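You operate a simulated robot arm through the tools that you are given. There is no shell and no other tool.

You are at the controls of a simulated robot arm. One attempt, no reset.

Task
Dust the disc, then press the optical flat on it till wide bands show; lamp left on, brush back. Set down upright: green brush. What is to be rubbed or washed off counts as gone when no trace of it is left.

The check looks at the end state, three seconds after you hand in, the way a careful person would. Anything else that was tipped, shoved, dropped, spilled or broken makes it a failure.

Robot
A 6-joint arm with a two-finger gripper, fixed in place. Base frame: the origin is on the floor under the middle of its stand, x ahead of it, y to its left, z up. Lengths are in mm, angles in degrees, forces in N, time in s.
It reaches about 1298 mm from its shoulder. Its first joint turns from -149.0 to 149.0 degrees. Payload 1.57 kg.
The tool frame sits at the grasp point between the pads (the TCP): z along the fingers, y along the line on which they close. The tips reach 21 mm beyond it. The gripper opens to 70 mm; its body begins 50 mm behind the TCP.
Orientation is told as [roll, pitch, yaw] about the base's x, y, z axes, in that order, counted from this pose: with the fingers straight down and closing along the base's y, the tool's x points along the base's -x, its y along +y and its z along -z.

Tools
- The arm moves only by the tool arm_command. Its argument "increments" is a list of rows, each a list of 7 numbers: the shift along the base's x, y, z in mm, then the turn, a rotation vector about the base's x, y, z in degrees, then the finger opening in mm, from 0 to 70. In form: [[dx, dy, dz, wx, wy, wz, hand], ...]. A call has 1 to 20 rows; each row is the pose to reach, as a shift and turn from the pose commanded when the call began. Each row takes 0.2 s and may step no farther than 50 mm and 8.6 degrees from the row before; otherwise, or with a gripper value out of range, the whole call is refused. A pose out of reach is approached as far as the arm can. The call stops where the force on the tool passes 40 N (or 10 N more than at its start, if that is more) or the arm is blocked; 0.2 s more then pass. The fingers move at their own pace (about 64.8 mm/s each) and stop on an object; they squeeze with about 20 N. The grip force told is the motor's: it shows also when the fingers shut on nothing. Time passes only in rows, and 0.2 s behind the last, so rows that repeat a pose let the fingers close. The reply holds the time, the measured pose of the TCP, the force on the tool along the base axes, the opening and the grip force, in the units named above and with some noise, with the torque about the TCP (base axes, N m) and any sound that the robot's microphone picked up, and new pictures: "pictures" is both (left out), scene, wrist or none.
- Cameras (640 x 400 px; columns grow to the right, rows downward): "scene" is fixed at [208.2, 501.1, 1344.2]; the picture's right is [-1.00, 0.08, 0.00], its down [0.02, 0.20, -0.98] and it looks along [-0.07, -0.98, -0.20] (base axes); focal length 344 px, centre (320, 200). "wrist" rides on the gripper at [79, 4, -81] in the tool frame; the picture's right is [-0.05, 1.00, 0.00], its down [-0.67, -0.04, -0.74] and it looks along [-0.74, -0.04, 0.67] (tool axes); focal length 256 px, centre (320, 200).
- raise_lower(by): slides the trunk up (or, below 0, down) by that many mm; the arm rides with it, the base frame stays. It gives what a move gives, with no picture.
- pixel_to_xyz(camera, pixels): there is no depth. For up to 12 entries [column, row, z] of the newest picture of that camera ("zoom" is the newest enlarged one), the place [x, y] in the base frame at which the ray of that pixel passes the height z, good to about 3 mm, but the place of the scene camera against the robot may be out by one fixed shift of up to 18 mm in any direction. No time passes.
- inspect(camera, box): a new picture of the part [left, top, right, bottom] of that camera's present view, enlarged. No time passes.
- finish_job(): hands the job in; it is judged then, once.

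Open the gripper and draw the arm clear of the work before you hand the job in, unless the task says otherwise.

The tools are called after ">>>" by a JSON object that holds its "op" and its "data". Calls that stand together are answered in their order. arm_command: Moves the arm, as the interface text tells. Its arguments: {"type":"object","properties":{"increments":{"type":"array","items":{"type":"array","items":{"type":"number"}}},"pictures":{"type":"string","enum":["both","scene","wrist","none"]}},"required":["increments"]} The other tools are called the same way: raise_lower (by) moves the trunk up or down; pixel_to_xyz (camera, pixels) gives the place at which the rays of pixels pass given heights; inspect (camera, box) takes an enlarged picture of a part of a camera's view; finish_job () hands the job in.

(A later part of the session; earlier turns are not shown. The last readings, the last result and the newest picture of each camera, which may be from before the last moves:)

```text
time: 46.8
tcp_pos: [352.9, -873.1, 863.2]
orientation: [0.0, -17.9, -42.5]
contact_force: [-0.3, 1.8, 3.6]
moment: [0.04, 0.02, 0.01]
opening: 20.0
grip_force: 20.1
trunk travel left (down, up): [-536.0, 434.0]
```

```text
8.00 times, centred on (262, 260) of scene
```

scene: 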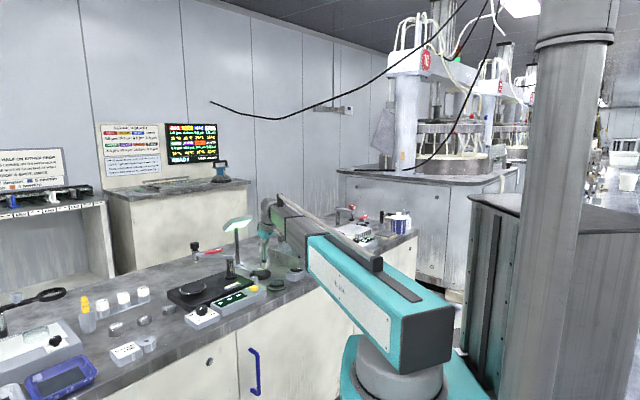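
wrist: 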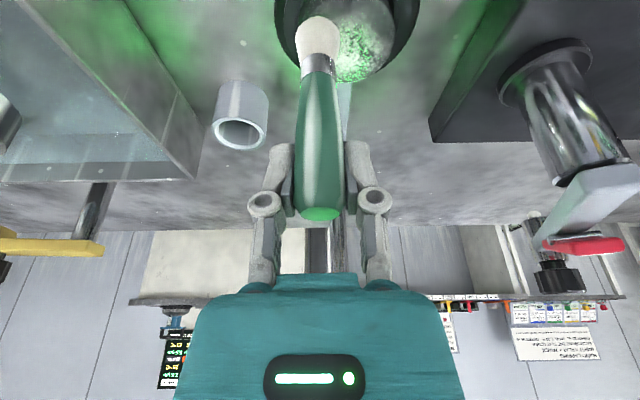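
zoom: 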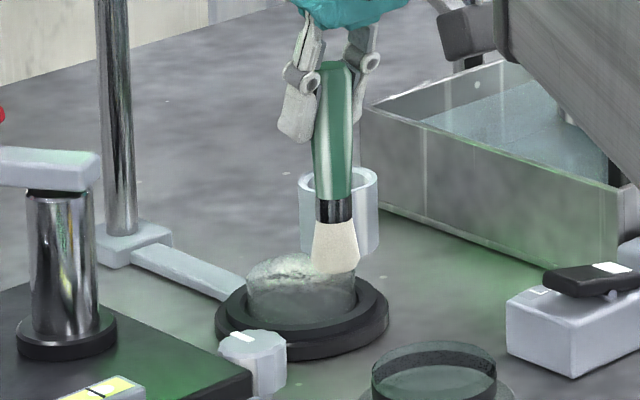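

The brush glides with 2-7 N; the dust (mottled patch in zoom (350-600, 60-340)) still shows, so one pass is not enough or not wide enough. I raster the far half of the disc now.

>>> {"op": "arm_command", "data": {"increments": [[4.4, -2.6, 0, 0, 0, 0, 10], [9.9, -1.0, 0, 0, 0, 0, 10], [15.4, 4.9, 0, 0, 0, 0, 10], [20.8, 10.8, 0, 0, 0, 0, 10], [26.2, 16.7, 0, 0, 0, 0, 10], [31.0, 19.0, 0, 0, 0, 0, 10], [32.1, 11.3, 0, 0, 0, 0, 10], [26.7, 5.4, 0, 0, 0, 0, 10], [21.3, -0.5, 0, 0, 0, 0, 10], [15.9, -6.4, 0, 0, 0, 0, 10], [21.5, -6.2, 0, 0, 0, 0, 10], [26.9, -0.3, 0, 0, 0, 0, 10], [32.3, 5.6, 0, 0, 0, 0, 10], [31.8, 16.9, 0, 0, 0, 0, 10], [27.3, 23.8, 0, 0, 0, 0, 10], [21.6, 23.6, 0, 0, 0, 0, 10], [16.2, 17.7, 0, 0, 0, 0, 10], [10.8, 11.8, 0, 0, 0, 0, 10], [5.4, 5.9, 0, 0, 0, 0, 10], [0, 0, 0, 0, 0, 0, 10]], "pictures": "wrist"}}

>>> {"op": "inspect", "data": {"camera": "wrist", "box": [270, 0, 390, 90]}}

>>> {"op": "inspect", "data": {"camera": "scene", "box": [240, 235, 285, 285]}}

```text
time: 51.0
tcp_pos: [351.6, -873.9, 864.7]
orientation: [0.0, -17.9, -42.6]
contact_force: [0.3, 0.2, 2.2]
moment: [0.01, -0.03, -0.02]
opening: 19.7
grip_force: 20.3
trunk travel left (down, up): [-536.0, 434.0]
```

wrist: 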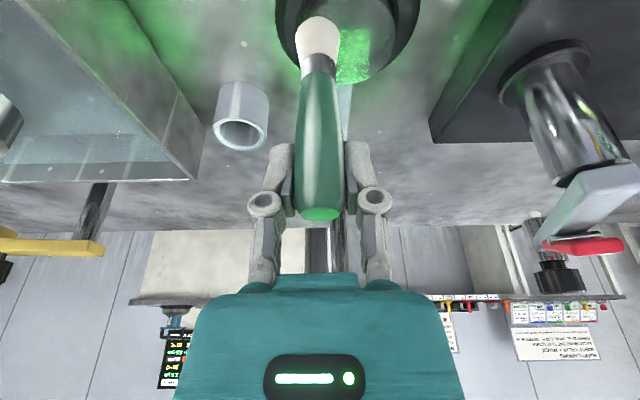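

```text
4.44 times, centred on (330, 45) of wrist
```

zoom: 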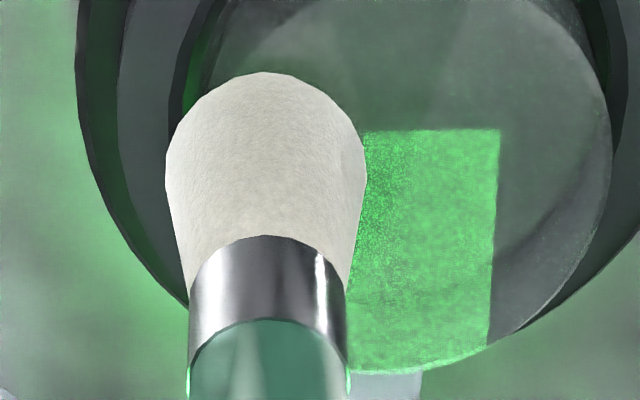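

```text
8.00 times, centred on (262, 260) of scene
```

zoom: 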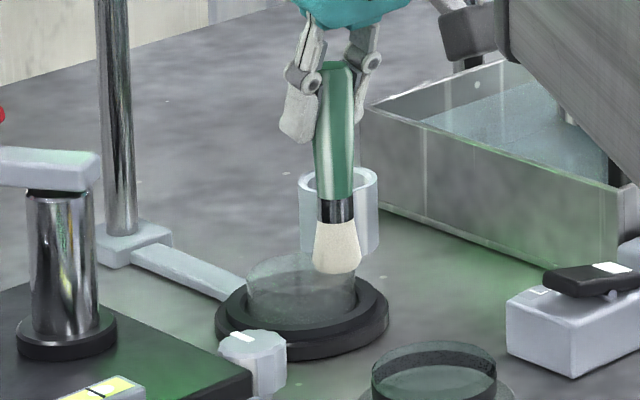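

The mottling is gone from the visible part (zoom (360-600, 130-370) now shows a clean green reflection). I raster the near half as well so that no trace is left.

>>> {"op": "arm_command", "data": {"increments": [[-3.0, 4.1, 0, 0, 0, 0, 10], [-1.8, 9.8, 0, 0, 0, 0, 10], [3.6, 15.7, 0, 0, 0, 0, 10], [9.0, 21.6, 0, 0, 0, 0, 10], [14.4, 27.5, 0, 0, 0, 0, 10], [16.3, 32.6, 0, 0, 0, 0, 10], [8.5, 32.9, 0, 0, 0, 0, 10], [3.1, 27.0, 0, 0, 0, 0, 10], [-2.3, 21.1, 0, 0, 0, 0, 10], [-7.7, 15.2, 0, 0, 0, 0, 10], [-8.0, 20.9, 0, 0, 0, 0, 10], [-2.6, 26.8, 0, 0, 0, 0, 10], [2.8, 32.7, 0, 0, 0, 0, 10], [14.1, 33.2, 0, 0, 0, 0, 10], [21.4, 29.2, 0, 0, 0, 0, 10], [27.3, 23.8, 0, 0, 0, 0, 10], [18.9, 20.6, 0, 0, 0, 0, 10], [13.5, 14.7, 0, 0, 0, 0, 10], [8.1, 8.8, 0, 0, 0, 0, 10], [2.7, 2.9, 0, 0, 0, 0, 10]], "pictures": "wrist"}}

>>> {"op": "inspect", "data": {"camera": "wrist", "box": [270, 0, 390, 90]}}

>>> {"op": "inspect", "data": {"camera": "scene", "box": [240, 235, 285, 285]}}

```text
time: 55.2
tcp_pos: [354.5, -870.2, 863.2]
orientation: [0.1, -17.9, -42.5]
contact_force: [-0.3, 0.5, 2.1]
moment: [-0.04, 0.02, -0.01]
opening: 20.0
grip_force: 19.4
trunk travel left (down, up): [-536.0, 434.0]
```

wrist: 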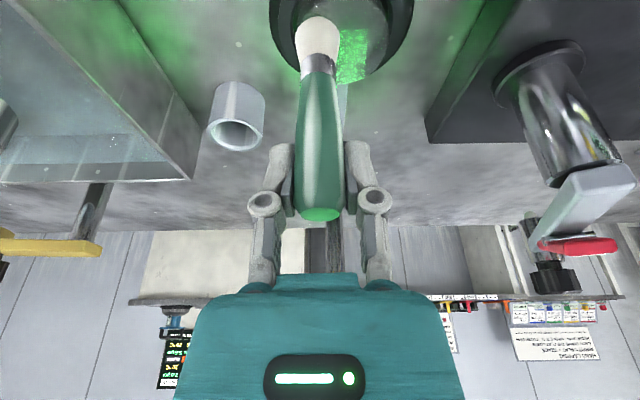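

```text
4.44 times, centred on (330, 45) of wrist
```

zoom: 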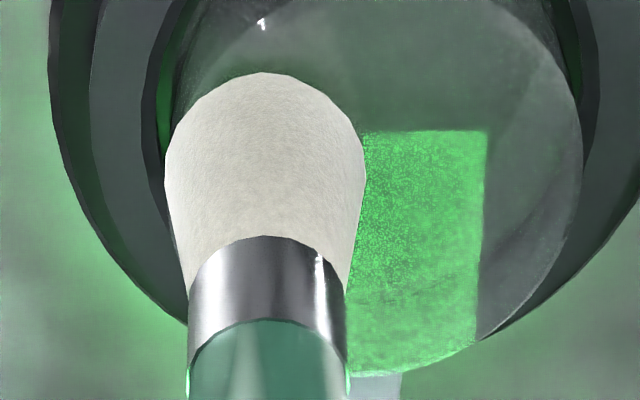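

```text
8.00 times, centred on (262, 260) of scene
```

zoom: 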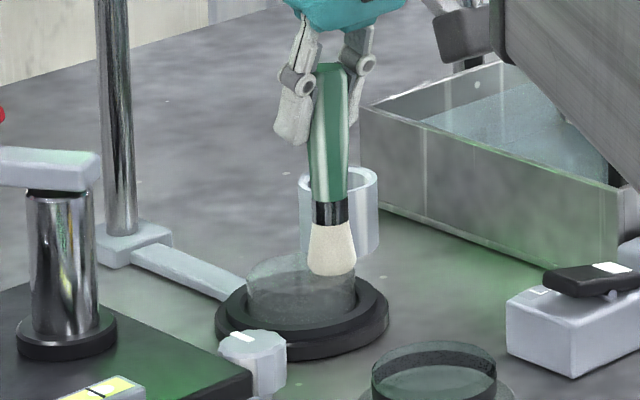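

The disc looks clean; to be thorough I make another pass in the crosswise direction over the whole face.

>>> {"op": "arm_command", "data": {"increments": [[-7.1, 1.1, 0, 0, 0, 0, 10], [1.7, -7.0, 0, 0, 0, 0, 10], [11.7, -8.0, 0, 0, 0, 0, 10], [5.7, 0.2, 0, 0, 0, 0, 10], [-1.7, 7.0, 0, 0, 0, 0, 10], [-9.1, 13.8, 0, 0, 0, 0, 10], [-6.6, 22.4, 0, 0, 0, 0, 10], [0.7, 15.6, 0, 0, 0, 0, 10], [8.1, 8.8, 0, 0, 0, 0, 10], [15.5, 2.1, 0, 0, 0, 0, 10], [22.9, -4.7, 0, 0, 0, 0, 10], [27.5, 1.9, 0, 0, 0, 0, 10], [20.2, 8.7, 0, 0, 0, 0, 10], [12.8, 15.4, 0, 0, 0, 0, 10], [5.4, 22.2, 0, 0, 0, 0, 10], [0.2, 28.3, 0, 0, 0, 0, 10], [10.1, 28.7, 0, 0, 0, 0, 10], [18.1, 22.7, 0, 0, 0, 0, 10], [25.5, 16.0, 0, 0, 0, 0, 10], [27.9, 9.7, 0, 0, 0, 0, 10]], "pictures": "none"}}

>>> {"op": "raise_lower", "data": {"by": 67}}

>>> {"op": "arm_command", "data": {"increments": [[0, 0, 0, 0, 0, 0, 10]], "pictures": "both"}}

>>> {"op": "inspect", "data": {"camera": "wrist", "box": [240, 0, 400, 100]}}

>>> {"op": "inspect", "data": {"camera": "scene", "box": [240, 235, 285, 285]}}

```text
time: 59.4
tcp_pos: [383.8, -861.5, 863.6]
orientation: [-0.1, -17.9, -42.5]
contact_force: [-0.2, -0.3, 1.5]
moment: [0.05, 0.09, -0.04]
opening: 19.9
grip_force: 20.8
trunk travel left (down, up): [-536.0, 434.0]
```

```text
time: 60.5
tcp_pos: [383.1, -861.6, 930.9]
orientation: [0.0, -17.9, -42.5]
contact_force: [1.1, 0.0, -0.5]
moment: [0.05, 0.02, -0.02]
opening: 20.0
grip_force: 19.8
trunk travel left (down, up): [-603.0, 367.0]
```

```text
time: 60.9
tcp_pos: [383.1, -861.5, 930.8]
orientation: [-0.1, -17.8, -42.5]
contact_force: [-0.1, 0.3, -0.4]
moment: [0.02, 0.02, -0.01]
opening: 20.0
grip_force: 19.9
trunk travel left (down, up): [-603.0, 367.0]
```

scene: 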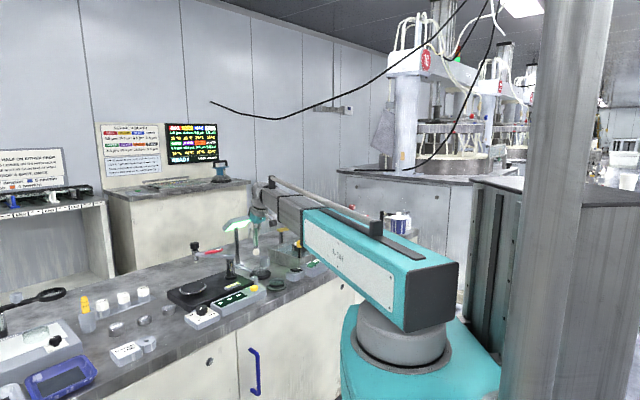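
wrist: 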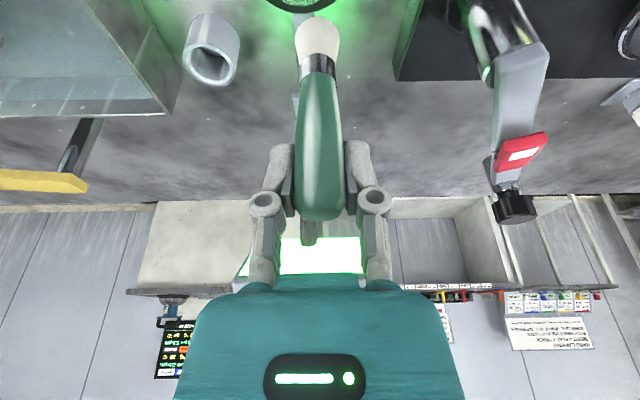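

```text
4.00 times, centred on (320, 50) of wrist
```

zoom: 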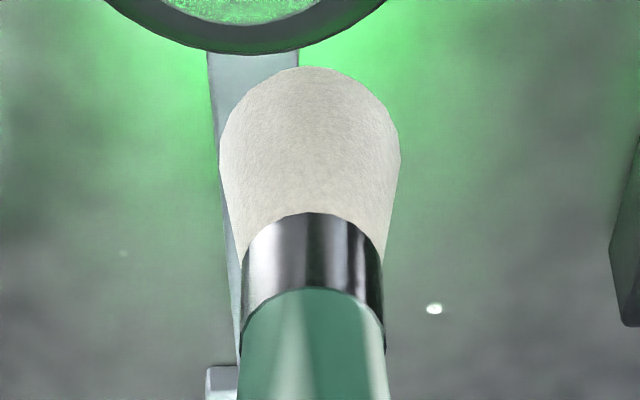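

```text
8.00 times, centred on (262, 260) of scene
```

zoom: 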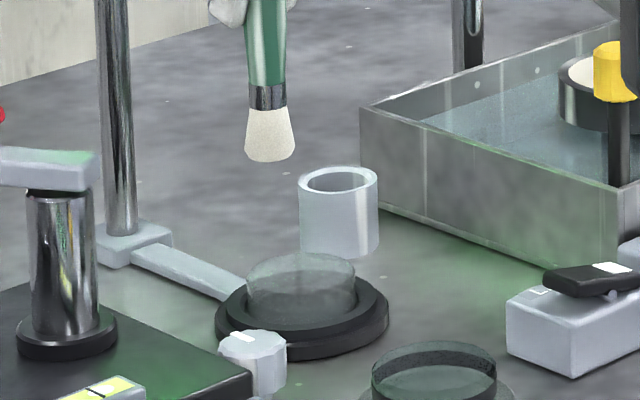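

The brush is up and clear. I shift 100 mm sideways (towards -x) so that the brush no longer hides the disc, and look at the disc's face.

>>> {"op": "arm_command", "data": {"increments": [[-35, 0, 0, 0, 0, 0, 10], [-70, 0, 0, 0, 0, 0, 10], [-100, 0, 0, 0, 0, 0, 10], [-100, 0, 0, 0, 0, 0, 10]], "pictures": "wrist"}}

>>> {"op": "inspect", "data": {"camera": "wrist", "box": [340, 10, 460, 110]}}

>>> {"op": "inspect", "data": {"camera": "wrist", "box": [370, 20, 430, 75]}}

```text
time: 61.9
tcp_pos: [282.7, -862.6, 930.6]
orientation: [0.0, -17.8, -42.5]
contact_force: [-0.6, 0.3, -0.8]
moment: [-0.02, -0.02, 0.03]
opening: 20.1
grip_force: 19.7
trunk travel left (down, up): [-603.0, 367.0]
```

wrist: 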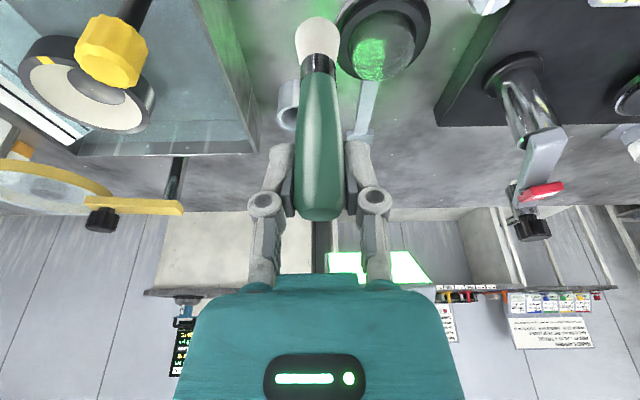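

```text
4.00 times, centred on (400, 60) of wrist
```

zoom: 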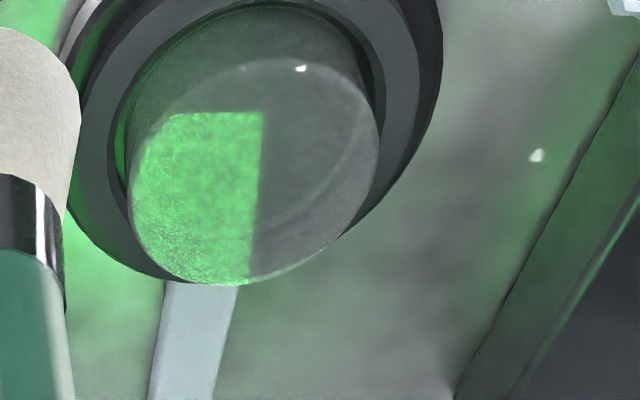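

```text
7.27 times, centred on (400, 48) of wrist
```

zoom: 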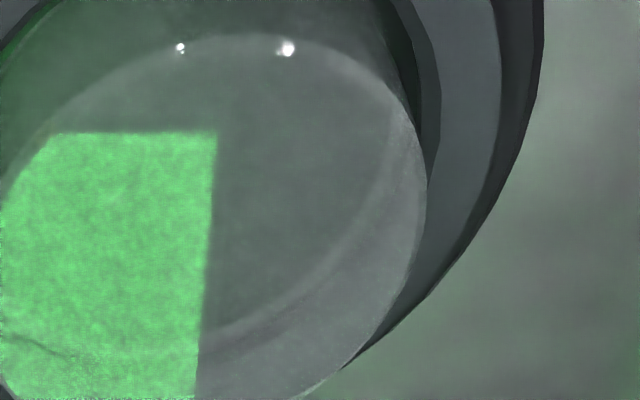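

The disc face is clean in the lamp's reflection. I check the left part of the disc more closely for leftover specks.

>>> {"op": "inspect", "data": {"camera": "wrist", "box": [345, 25, 405, 90]}}

>>> {"op": "inspect", "data": {"camera": "wrist", "box": [350, 45, 390, 75]}}

```text
6.15 times, centred on (375, 58) of wrist
```

zoom: 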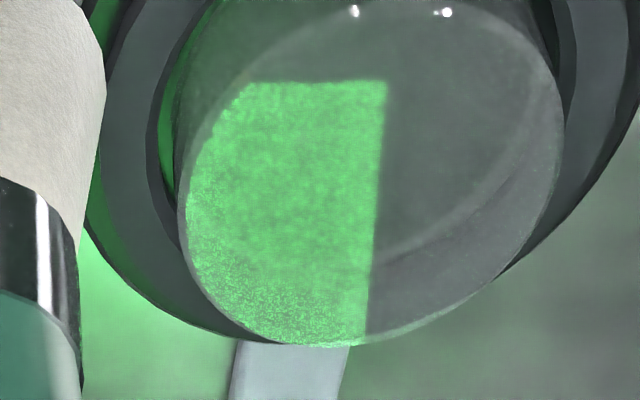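

```text
13.33 times, centred on (370, 60) of wrist
```

zoom: 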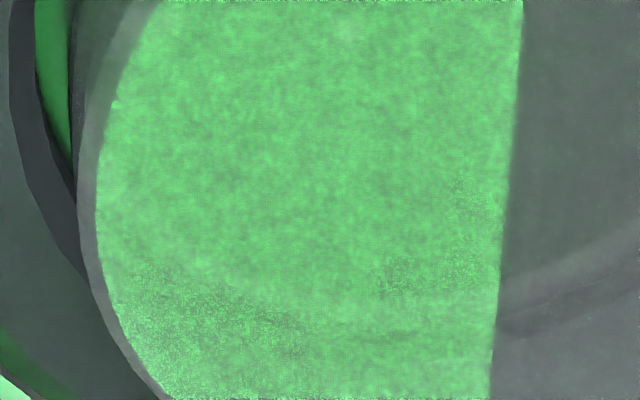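

Looks clean, with only picture grain left. To be sure of the rim I go back for one circular pass near the edge: first return over the disc's left side at this height, then lower the same 67 mm.

>>> {"op": "arm_command", "data": {"increments": [[33, -7, 0, 0, 0, 0, 10], [67, -14, 0, 0, 0, 0, 10], [67, -14, 0, 0, 0, 0, 10]], "pictures": "none"}}

>>> {"op": "raise_lower", "data": {"by": -62}}

>>> {"op": "raise_lower", "data": {"by": -4.5}}

```text
time: 62.7
tcp_pos: [351.8, -877.0, 930.3]
orientation: [0.0, -17.8, -42.5]
contact_force: [-0.3, -0.6, -0.5]
moment: [-0.02, 0.05, -0.03]
opening: 20.0
grip_force: 20.0
trunk travel left (down, up): [-603.0, 367.0]
```

```text
time: 63.7
tcp_pos: [350.6, -876.3, 867.7]
orientation: [-0.1, -17.9, -42.5]
contact_force: [0.4, 0.4, 0.9]
moment: [0.04, 0.03, 0.02]
opening: 20.1
grip_force: 20.4
trunk travel left (down, up): [-541.0, 429.0]
```

```text
time: 64.2
tcp_pos: [351.9, -875.2, 863.7]
orientation: [0.0, -17.8, -42.5]
contact_force: [0.4, 0.0, -0.1]
moment: [0.02, 0.0, 0.0]
opening: 19.9
grip_force: 20.3
trunk travel left (down, up): [-536.0, 434.0]
```

No contact yet; I lower another 0.7 mm for a light touch.

>>> {"op": "raise_lower", "data": {"by": -0.7}}

```text
time: 64.7
tcp_pos: [350.3, -876.7, 862.6]
orientation: [0.0, -18.0, -42.5]
contact_force: [-0.1, -0.6, 3.8]
moment: [-0.05, -0.01, 0.01]
opening: 20.0
grip_force: 19.5
trunk travel left (down, up): [-535.0, 435.0]
```

Contact is light at 3.8 N. I make a full circle at 21 mm radius around the disc's middle, ending at the centre.

>>> {"op": "arm_command", "data": {"increments": [[6.15, -3.9, 0, 0, 0, 0, 10], [13.3, -5.5, 0, 0, 0, 0, 10], [20.5, -4.6, 0, 0, 0, 0, 10], [27.0, -1.2, 0, 0, 0, 0, 10], [31.9, 4.2, 0, 0, 0, 0, 10], [34.7, 10.9, 0, 0, 0, 0, 10], [35.0, 18.2, 0, 0, 0, 0, 10], [32.8, 25.2, 0, 0, 0, 0, 10], [28.4, 31.0, 0, 0, 0, 0, 10], [22.2, 34.9, 0, 0, 0, 0, 10], [15.1, 36.5, 0, 0, 0, 0, 10], [7.9, 35.5, 0, 0, 0, 0, 10], [1.4, 32.2, 0, 0, 0, 0, 10], [-3.5, 26.8, 0, 0, 0, 0, 10], [-6.3, 20.0, 0, 0, 0, 0, 10], [-6.6, 12.8, 0, 0, 0, 0, 10], [-4.4, 5.8, 0, 0, 0, 0, 10], [0, 0, 0, 0, 0, 0, 10], [6.8, 7.4, 0, 0, 0, 0, 10], [14.2, 15.5, 0, 0, 0, 0, 10]], "pictures": "none"}}

>>> {"op": "raise_lower", "data": {"by": 67}}

>>> {"op": "arm_command", "data": {"increments": [[0, 0, 0, 0, 0, 0, 10]], "pictures": "both"}}

>>> {"op": "inspect", "data": {"camera": "scene", "box": [225, 215, 295, 290]}}

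>>> {"op": "inspect", "data": {"camera": "wrist", "box": [240, 0, 400, 220]}}

```text
time: 68.9
tcp_pos: [366.9, -861.3, 863.2]
orientation: [0.0, -17.9, -42.5]
contact_force: [0.2, 0.7, 3.2]
moment: [0.02, 0.0, -0.01]
opening: 19.9
grip_force: 20.2
trunk travel left (down, up): [-535.0, 435.0]
```

```text
time: 70.0
tcp_pos: [365.1, -861.2, 929.4]
orientation: [0.0, -17.8, -42.4]
contact_force: [-0.8, 0.6, -0.3]
moment: [-0.02, 0.02, -0.03]
opening: 20.0
grip_force: 20.2
trunk travel left (down, up): [-602.0, 368.0]
```

```text
time: 70.4
tcp_pos: [364.9, -862.2, 930.5]
orientation: [0.0, -17.8, -42.5]
contact_force: [-0.2, 0.0, -0.3]
moment: [0.0, 0.03, 0.02]
opening: 19.8
grip_force: 19.6
trunk travel left (down, up): [-602.0, 368.0]
```

scene: 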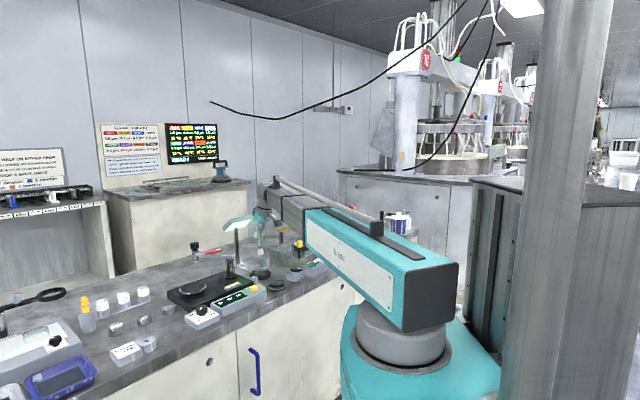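
wrist: 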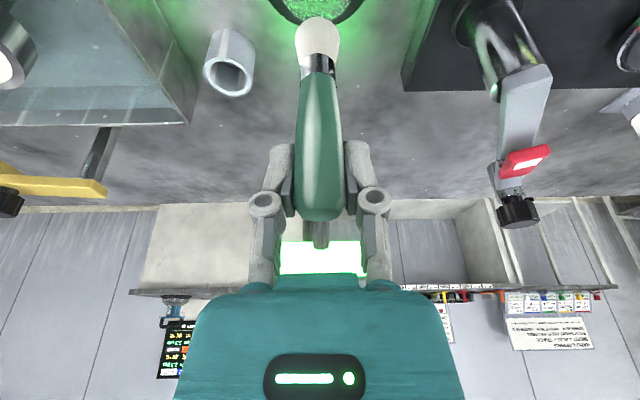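

```text
5.33 times, centred on (260, 252) of scene
```

zoom: 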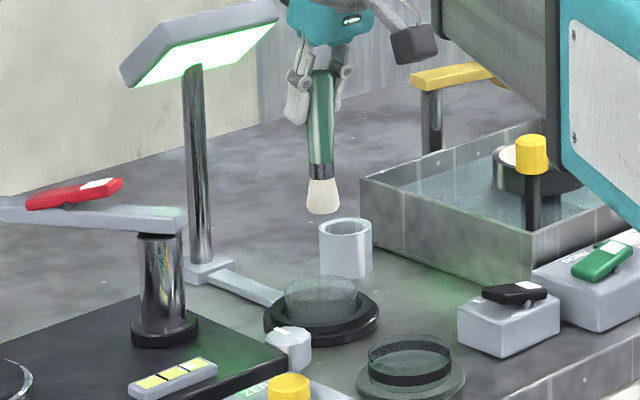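

```text
1.82 times, centred on (320, 110) of wrist
```

zoom: 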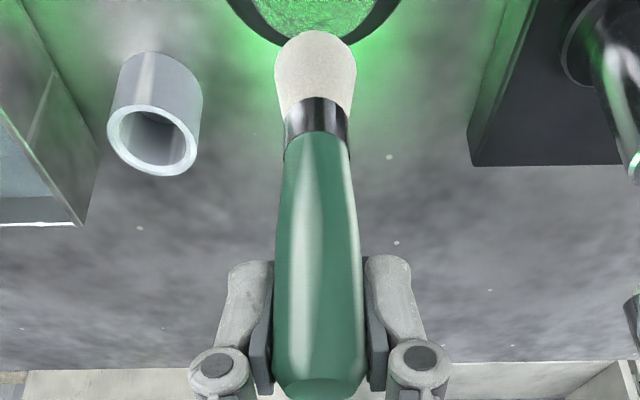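

The disc is clean and the holder at (228,62) is empty and undisturbed. I carry the brush back to above its holder, aiming for the same TCP spot (360.4,-975.1) it was lifted from.

>>> {"op": "arm_command", "data": {"increments": [[-2, -40, 0, 0, 0, 0, 10], [-4, -80, 0, 0, 0, 0, 10], [-5.2, -113.5, 0, 0, 0, 0, 10], [-5.2, -113.5, 0, 0, 0, 0, 10]], "pictures": "both"}}

>>> {"op": "arm_command", "data": {"increments": [[0, 0, 0, 0, 0, 0, 10]], "pictures": "wrist"}}

>>> {"op": "inspect", "data": {"camera": "wrist", "box": [270, 0, 370, 60]}}

>>> {"op": "inspect", "data": {"camera": "scene", "box": [245, 205, 285, 275]}}

```text
time: 71.4
tcp_pos: [361.7, -975.3, 929.1]
orientation: [0.0, -17.9, -42.5]
contact_force: [0.2, 0.3, -0.3]
moment: [0.0, -0.01, 0.02]
opening: 19.8
grip_force: 20.2
trunk travel left (down, up): [-602.0, 368.0]
```

scene: 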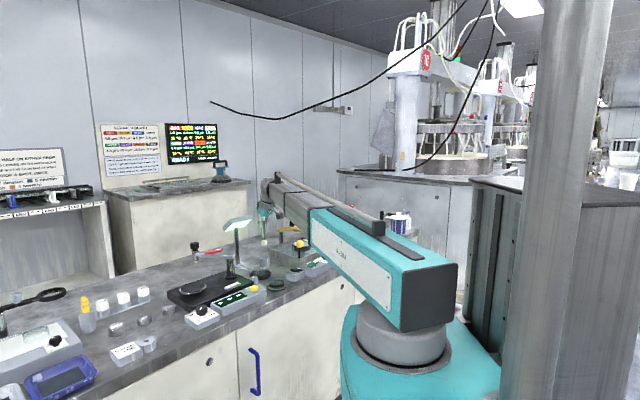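
wrist: 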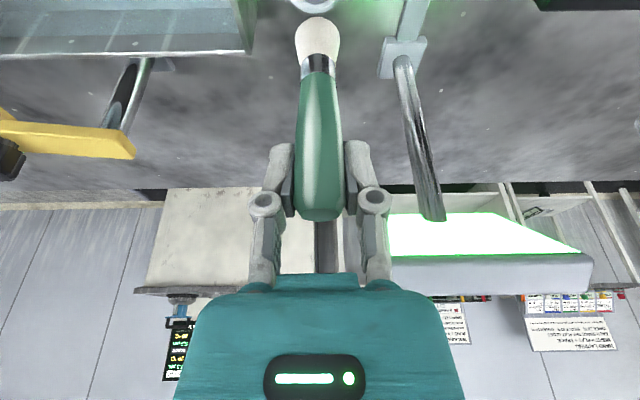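

```text
time: 71.8
tcp_pos: [361.6, -975.2, 930.1]
orientation: [0.0, -17.9, -42.4]
contact_force: [-0.6, 1.0, 0.2]
moment: [0.02, 0.01, 0.0]
opening: 19.9
grip_force: 20.0
trunk travel left (down, up): [-602.0, 368.0]
```

wrist: 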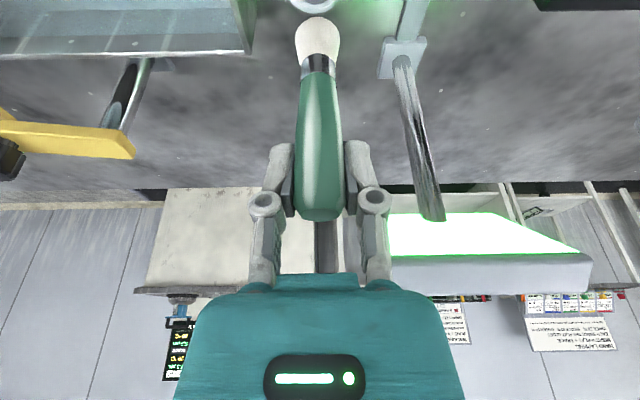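

```text
6.40 times, centred on (320, 30) of wrist
```

zoom: 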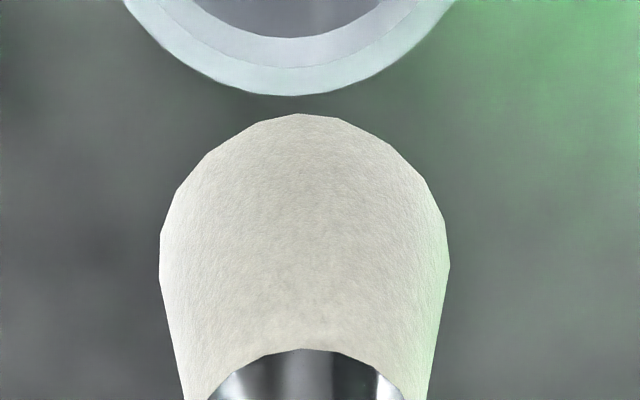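

```text
5.71 times, centred on (265, 240) of scene
```

zoom: 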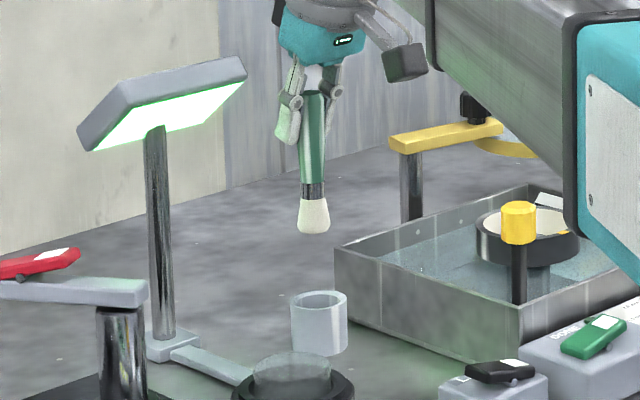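

At the same pose the bristles sit over the holder as before, only about 3 mm higher in the grip. I lower 45 mm so that the tip is just above the rim and check alignment.

>>> {"op": "raise_lower", "data": {"by": -42}}

>>> {"op": "arm_command", "data": {"increments": [[0, 0, 0, 0, 0, 0, 10]], "pictures": "wrist"}}

>>> {"op": "inspect", "data": {"camera": "wrist", "box": [270, 0, 370, 60]}}

>>> {"op": "inspect", "data": {"camera": "scene", "box": [245, 235, 285, 275]}}

```text
time: 72.7
tcp_pos: [361.0, -975.1, 888.0]
orientation: [0.0, -17.9, -42.5]
contact_force: [0.3, -0.3, -0.9]
moment: [0.0, 0.0, 0.02]
opening: 20.0
grip_force: 20.4
trunk travel left (down, up): [-560.0, 410.0]
```

```text
time: 73.0
tcp_pos: [361.5, -975.5, 887.9]
orientation: [0.0, -18.0, -42.5]
contact_force: [-0.5, -0.2, -0.7]
moment: [0.03, -0.04, 0.03]
opening: 20.1
grip_force: 20.0
trunk travel left (down, up): [-560.0, 410.0]
```

wrist: 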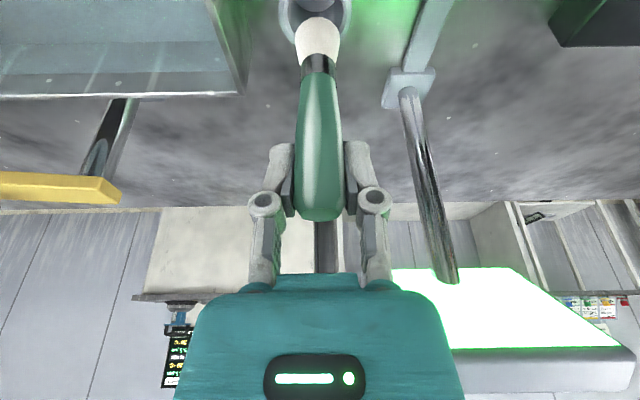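

```text
6.40 times, centred on (320, 30) of wrist
```

zoom: 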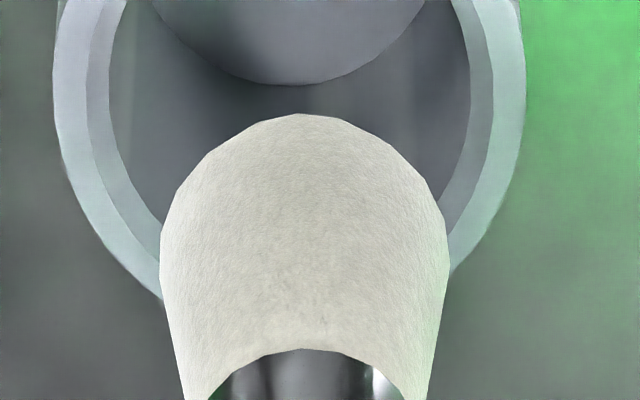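

```text
10.00 times, centred on (265, 255) of scene
```

zoom: 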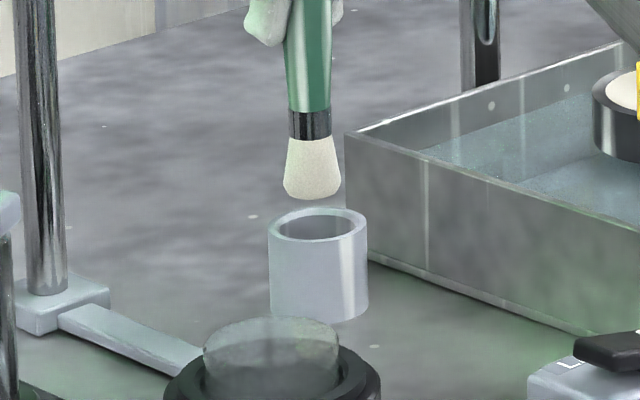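

The bristles are about 1.5-2 mm off the holder's middle, well inside its 35 mm mouth. I shift by (-1.5,-1.0) and lower in steps, watching the force.

>>> {"op": "arm_command", "data": {"increments": [[-1.5, -1, 0, 0, 0, 0, 10]], "pictures": "none"}}

>>> {"op": "raise_lower", "data": {"by": -15}}

>>> {"op": "arm_command", "data": {"increments": [[0, 0, 0, 0, 0, 0, 10]], "pictures": "wrist"}}

>>> {"op": "inspect", "data": {"camera": "wrist", "box": [270, 0, 370, 60]}}

>>> {"op": "inspect", "data": {"camera": "scene", "box": [245, 235, 285, 275]}}

```text
time: 73.5
tcp_pos: [361.3, -976.2, 888.2]
orientation: [0.1, -17.9, -42.6]
contact_force: [1.1, 0.3, -0.2]
moment: [-0.02, 0.0, -0.01]
opening: 19.8
grip_force: 20.2
trunk travel left (down, up): [-560.0, 410.0]
```

```text
time: 74.1
tcp_pos: [359.8, -975.8, 872.8]
orientation: [0.0, -17.9, -42.5]
contact_force: [-0.6, 0.3, -1.0]
moment: [-0.01, -0.01, -0.01]
opening: 19.7
grip_force: 20.6
trunk travel left (down, up): [-545.0, 425.0]
```

```text
time: 74.5
tcp_pos: [359.9, -975.5, 873.5]
orientation: [0.1, -17.9, -42.5]
contact_force: [0.6, 0.1, -0.5]
moment: [-0.02, 0.02, -0.01]
opening: 20.0
grip_force: 20.3
trunk travel left (down, up): [-545.0, 425.0]
```

wrist: 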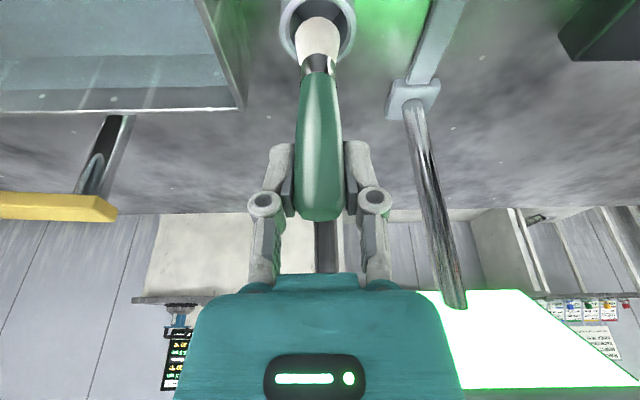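

```text
6.40 times, centred on (320, 30) of wrist
```

zoom: 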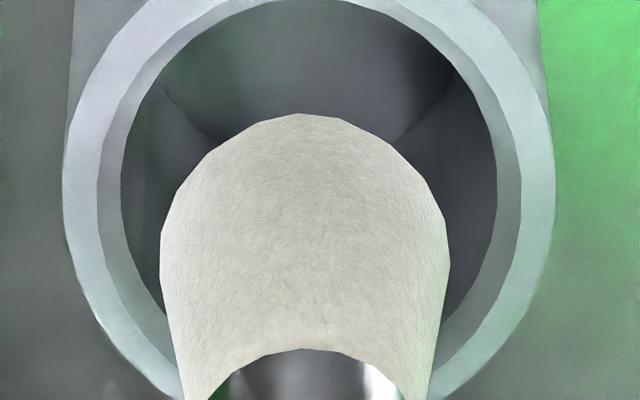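

```text
10.00 times, centred on (265, 255) of scene
```

zoom: 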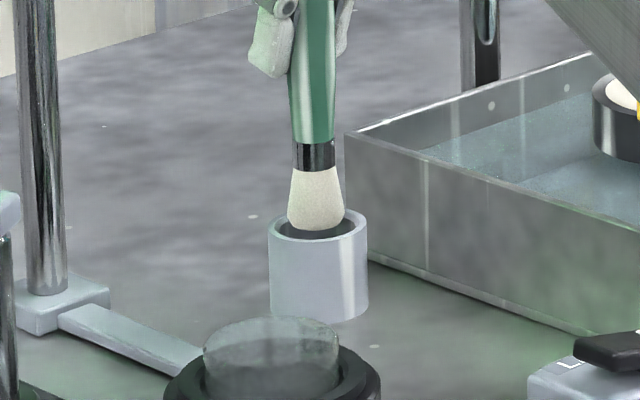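

The bristles are now well centred in the mouth and going in. I lower 28 mm more, then feel for the floor.

>>> {"op": "raise_lower", "data": {"by": -14}}

>>> {"op": "raise_lower", "data": {"by": -14}}

>>> {"op": "inspect", "data": {"camera": "scene", "box": [245, 235, 285, 275]}}

```text
time: 75.1
tcp_pos: [360.3, -975.7, 859.7]
orientation: [0.0, -17.9, -42.6]
contact_force: [-1.2, 0.9, -0.6]
moment: [-0.01, -0.01, 0.0]
opening: 19.7
grip_force: 20.8
trunk travel left (down, up): [-531.0, 439.0]
```

```text
time: 75.7
tcp_pos: [360.1, -976.6, 845.2]
orientation: [0.0, -17.9, -42.5]
contact_force: [0.3, -0.5, -0.1]
moment: [-0.02, 0.03, -0.03]
opening: 20.1
grip_force: 19.8
trunk travel left (down, up): [-517.0, 453.0]
```

```text
10.00 times, centred on (265, 255) of scene
```

zoom: 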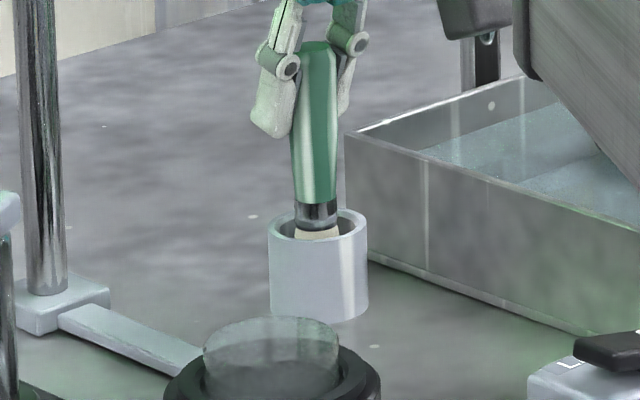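

The brush is deep in the holder without touching. I lower in 2 mm steps until it stands on the floor of the holder.

>>> {"op": "raise_lower", "data": {"by": -4}}

>>> {"op": "raise_lower", "data": {"by": -2}}

>>> {"op": "raise_lower", "data": {"by": -1.5}}

```text
time: 76.2
tcp_pos: [360.3, -976.1, 841.1]
orientation: [0.0, -17.8, -42.5]
contact_force: [0.0, 0.7, 0.2]
moment: [0.01, 0.03, 0.02]
opening: 20.0
grip_force: 19.9
trunk travel left (down, up): [-513.0, 457.0]
```

```text
time: 76.8
tcp_pos: [360.2, -975.4, 839.1]
orientation: [0.1, -17.8, -42.5]
contact_force: [-0.3, 0.8, -0.1]
moment: [-0.01, 0.03, -0.02]
opening: 19.6
grip_force: 19.5
trunk travel left (down, up): [-511.0, 459.0]
```

```text
time: 77.3
tcp_pos: [360.7, -976.3, 837.9]
orientation: [0.0, -17.9, -42.5]
contact_force: [-0.6, -0.5, 0.3]
moment: [0.02, -0.02, 0.01]
opening: 19.9
grip_force: 19.9
trunk travel left (down, up): [-510.0, 460.0]
```

>>> {"op": "raise_lower", "data": {"by": -1.5}}

>>> {"op": "inspect", "data": {"camera": "scene", "box": [245, 235, 285, 275]}}

```text
time: 77.8
tcp_pos: [360.3, -975.7, 838.0]
orientation: [0.0, -18.0, -42.5]
contact_force: [1.3, -2.2, 11.3]
moment: [-0.12, -0.07, 0.0]
opening: 19.9
grip_force: 19.9
trunk travel left (down, up): [-508.0, 462.0]
```

```text
10.00 times, centred on (265, 255) of scene
```

zoom: 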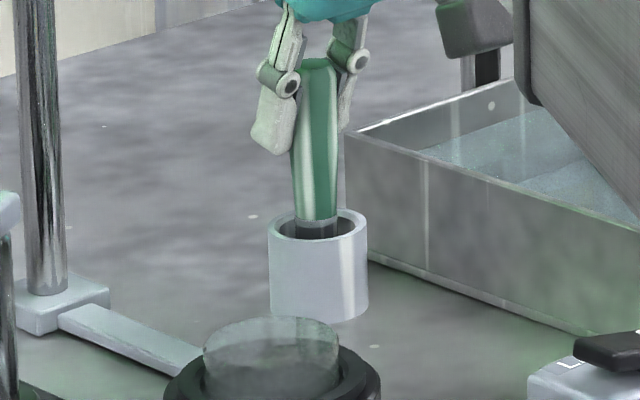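

The brush stands on the holder floor (11 N up). I ease off 1 mm and open the fingers to 44 mm.

>>> {"op": "raise_lower", "data": {"by": 1}}

>>> {"op": "arm_command", "data": {"increments": [[0, 0, 0, 0, 0, 0, 24], [0, 0, 0, 0, 0, 0, 34], [0, 0, 0, 0, 0, 0, 44], [0, 0, 0, 0, 0, 0, 44]], "pictures": "both"}}

>>> {"op": "inspect", "data": {"camera": "scene", "box": [245, 225, 285, 275]}}

>>> {"op": "inspect", "data": {"camera": "wrist", "box": [220, 0, 420, 240]}}

```text
time: 78.3
tcp_pos: [359.9, -977.8, 837.7]
orientation: [0.0, -17.9, -42.5]
contact_force: [0.3, -1.4, 3.7]
moment: [-0.04, -0.08, 0.0]
opening: 20.0
grip_force: 20.0
trunk travel left (down, up): [-509.0, 461.0]
```

```text
time: 79.3
tcp_pos: [360.6, -974.9, 838.1]
orientation: [0.0, -17.9, -42.5]
contact_force: [-0.2, -0.4, -0.4]
moment: [0.0, 0.0, 0.0]
opening: 44.0
grip_force: 0.0
trunk travel left (down, up): [-509.0, 461.0]
```

scene: 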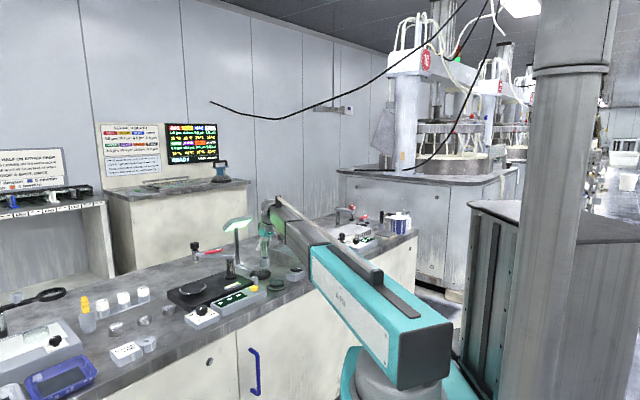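
wrist: 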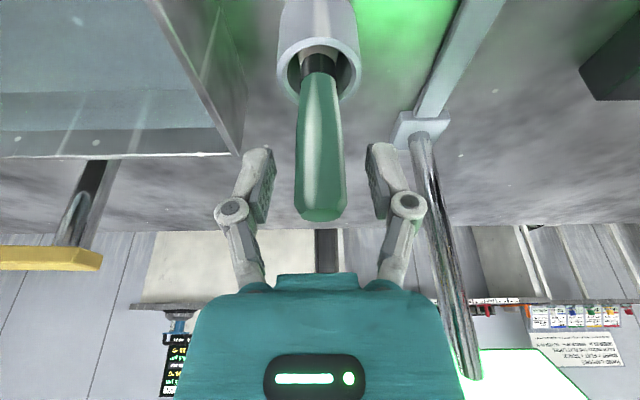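

```text
8.00 times, centred on (265, 250) of scene
```

zoom: 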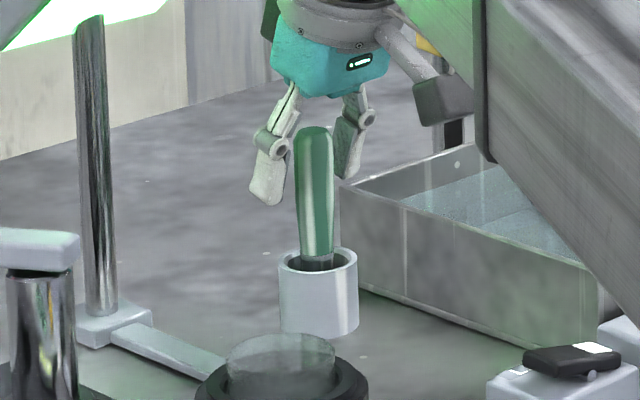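

```text
1.67 times, centred on (320, 120) of wrist
```

zoom: 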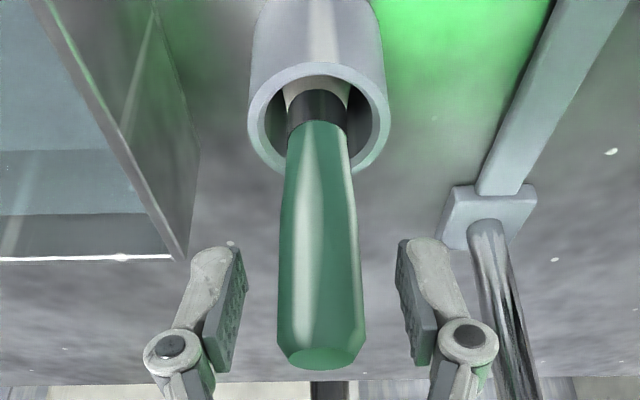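

The brush stands upright in its holder again, free of the fingers. I rise straight up 127 mm.

>>> {"op": "raise_lower", "data": {"by": 40}}

>>> {"op": "raise_lower", "data": {"by": 90}}

>>> {"op": "inspect", "data": {"camera": "scene", "box": [215, 200, 325, 290]}}

```text
time: 80.1
tcp_pos: [360.9, -976.7, 877.4]
orientation: [0.0, -17.9, -42.5]
contact_force: [0.2, 0.6, -0.4]
moment: [0.02, -0.01, 0.02]
opening: 44.2
grip_force: 0.0
trunk travel left (down, up): [-549.0, 421.0]
```

```text
time: 81.4
tcp_pos: [360.6, -975.5, 966.6]
orientation: [0.0, -17.9, -42.5]
contact_force: [-0.1, -0.7, 0.1]
moment: [-0.03, 0.01, -0.01]
opening: 44.0
grip_force: 0.1
trunk travel left (down, up): [-639.0, 331.0]
```

```text
4.44 times, centred on (270, 245) of scene
```

zoom: 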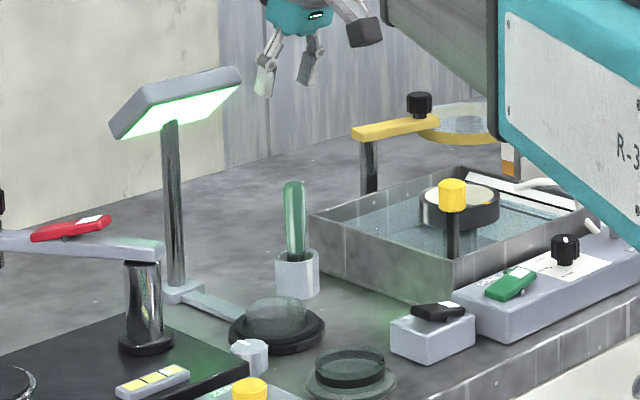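

Everything is in place. I go back to above the flat, taking the tilt out on the way, and open to 70 mm for a close look.

>>> {"op": "arm_command", "data": {"increments": [[-16, 37, 0, 0, 0, 0, 44], [-32, 74, 0, 0, 0, 0, 44], [-48, 111, 0, 0, 0, 0, 44], [-64, 148, 0, 4.7, 5.2, 0, 50], [-80, 185, 0, 9.5, 10.3, 0, 60], [-96, 222, 0, 12.17, 13.27, 0, 70], [-110, 258, 0, 12.17, 13.27, 0, 70], [-110, 258, 0, 12.17, 13.27, 0, 70]], "pictures": "both"}}

>>> {"op": "inspect", "data": {"camera": "wrist", "box": [240, 90, 400, 220]}}

>>> {"op": "inspect", "data": {"camera": "scene", "box": [240, 240, 310, 300]}}

```text
time: 83.2
tcp_pos: [247.7, -717.8, 958.2]
orientation: [-0.1, 0.1, -42.5]
contact_force: [0.8, 0.7, 0.7]
moment: [0.0, 0.04, 0.02]
opening: 70.0
grip_force: 0.0
out of reach, approached as far as the arm can: row 4, 5, 6, 7, 8
trunk travel left (down, up): [-639.0, 331.0]
```

scene: 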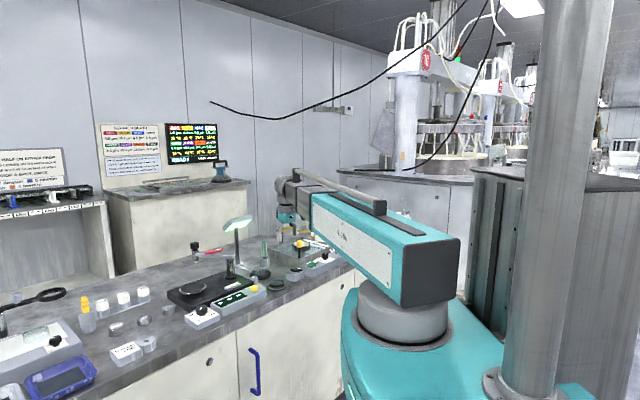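
wrist: 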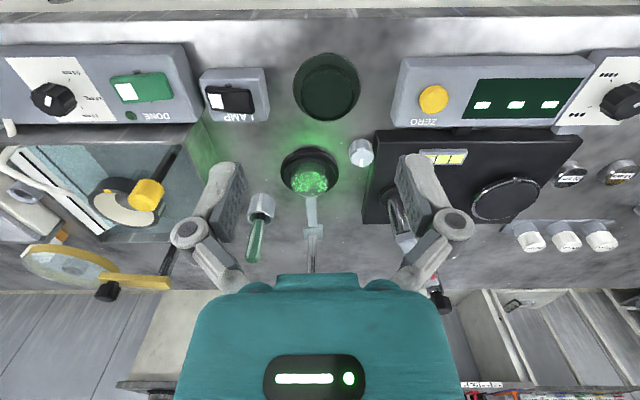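

```text
3.08 times, centred on (320, 155) of wrist
```

zoom: 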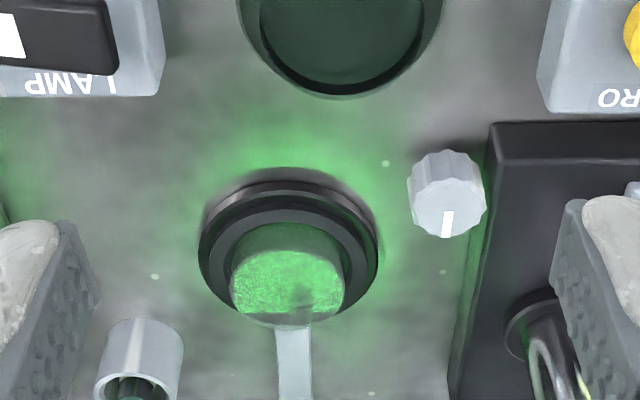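

```text
6.67 times, centred on (275, 270) of scene
```

zoom: 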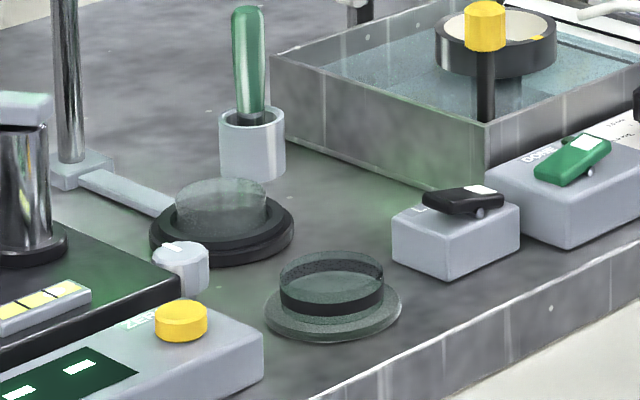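

The flat is a glass puck about 60 mm across with a dark band, standing on a wider pad about 77 mm across. I zoom in on it for its centre and edges, and check the disc face again.

>>> {"op": "inspect", "data": {"camera": "wrist", "box": [280, 45, 380, 130]}}

>>> {"op": "inspect", "data": {"camera": "wrist", "box": [275, 140, 345, 210]}}

>>> {"op": "inspect", "data": {"camera": "scene", "box": [255, 260, 300, 300]}}

```text
4.71 times, centred on (330, 88) of wrist
```

zoom: 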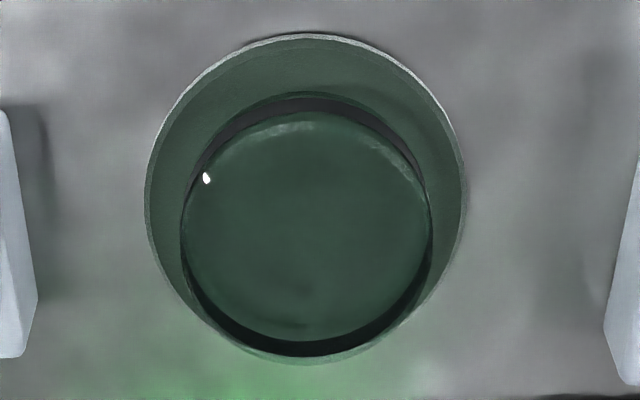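

```text
5.71 times, centred on (310, 175) of wrist
```

zoom: 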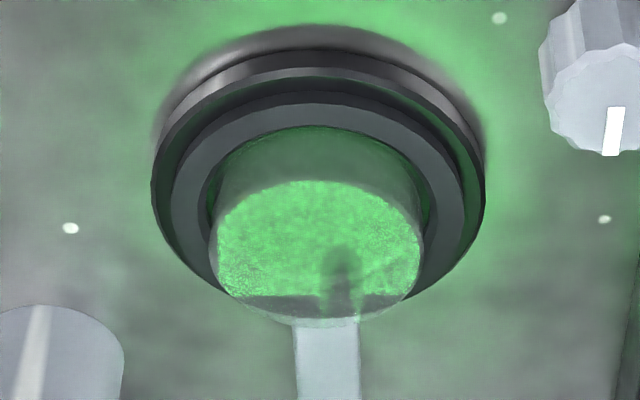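

```text
10.00 times, centred on (278, 280) of scene
```

zoom: 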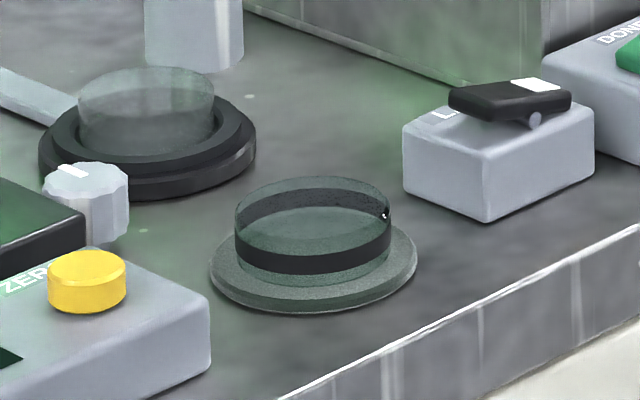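

The felt pad's centre is at wrist (326.8,87.8) and the puck's top circle centre at about (327,95). I ask for their places at plausible heights.

>>> {"op": "pixel_to_xyz", "data": {"camera": "wrist", "pixels": [[326.8, 87.8, 735], [326.8, 87.8, 740], [327, 95.2, 755], [327, 95.2, 760], [327, 95.2, 765], [300.5, 95.2, 760], [353.7, 95.2, 760], [292.8, 87.8, 740], [360.8, 87.8, 740], [307, 180, 770], [327, 53, 740], [327, 122.5, 740]]}}

```text
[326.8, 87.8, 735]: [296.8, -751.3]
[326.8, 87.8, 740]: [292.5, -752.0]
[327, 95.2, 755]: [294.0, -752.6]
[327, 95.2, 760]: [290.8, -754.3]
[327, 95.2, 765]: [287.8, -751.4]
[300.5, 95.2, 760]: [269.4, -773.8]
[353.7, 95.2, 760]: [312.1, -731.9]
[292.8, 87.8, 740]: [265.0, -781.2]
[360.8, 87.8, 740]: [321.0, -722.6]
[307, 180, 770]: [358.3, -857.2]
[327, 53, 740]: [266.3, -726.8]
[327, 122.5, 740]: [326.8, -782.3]
```

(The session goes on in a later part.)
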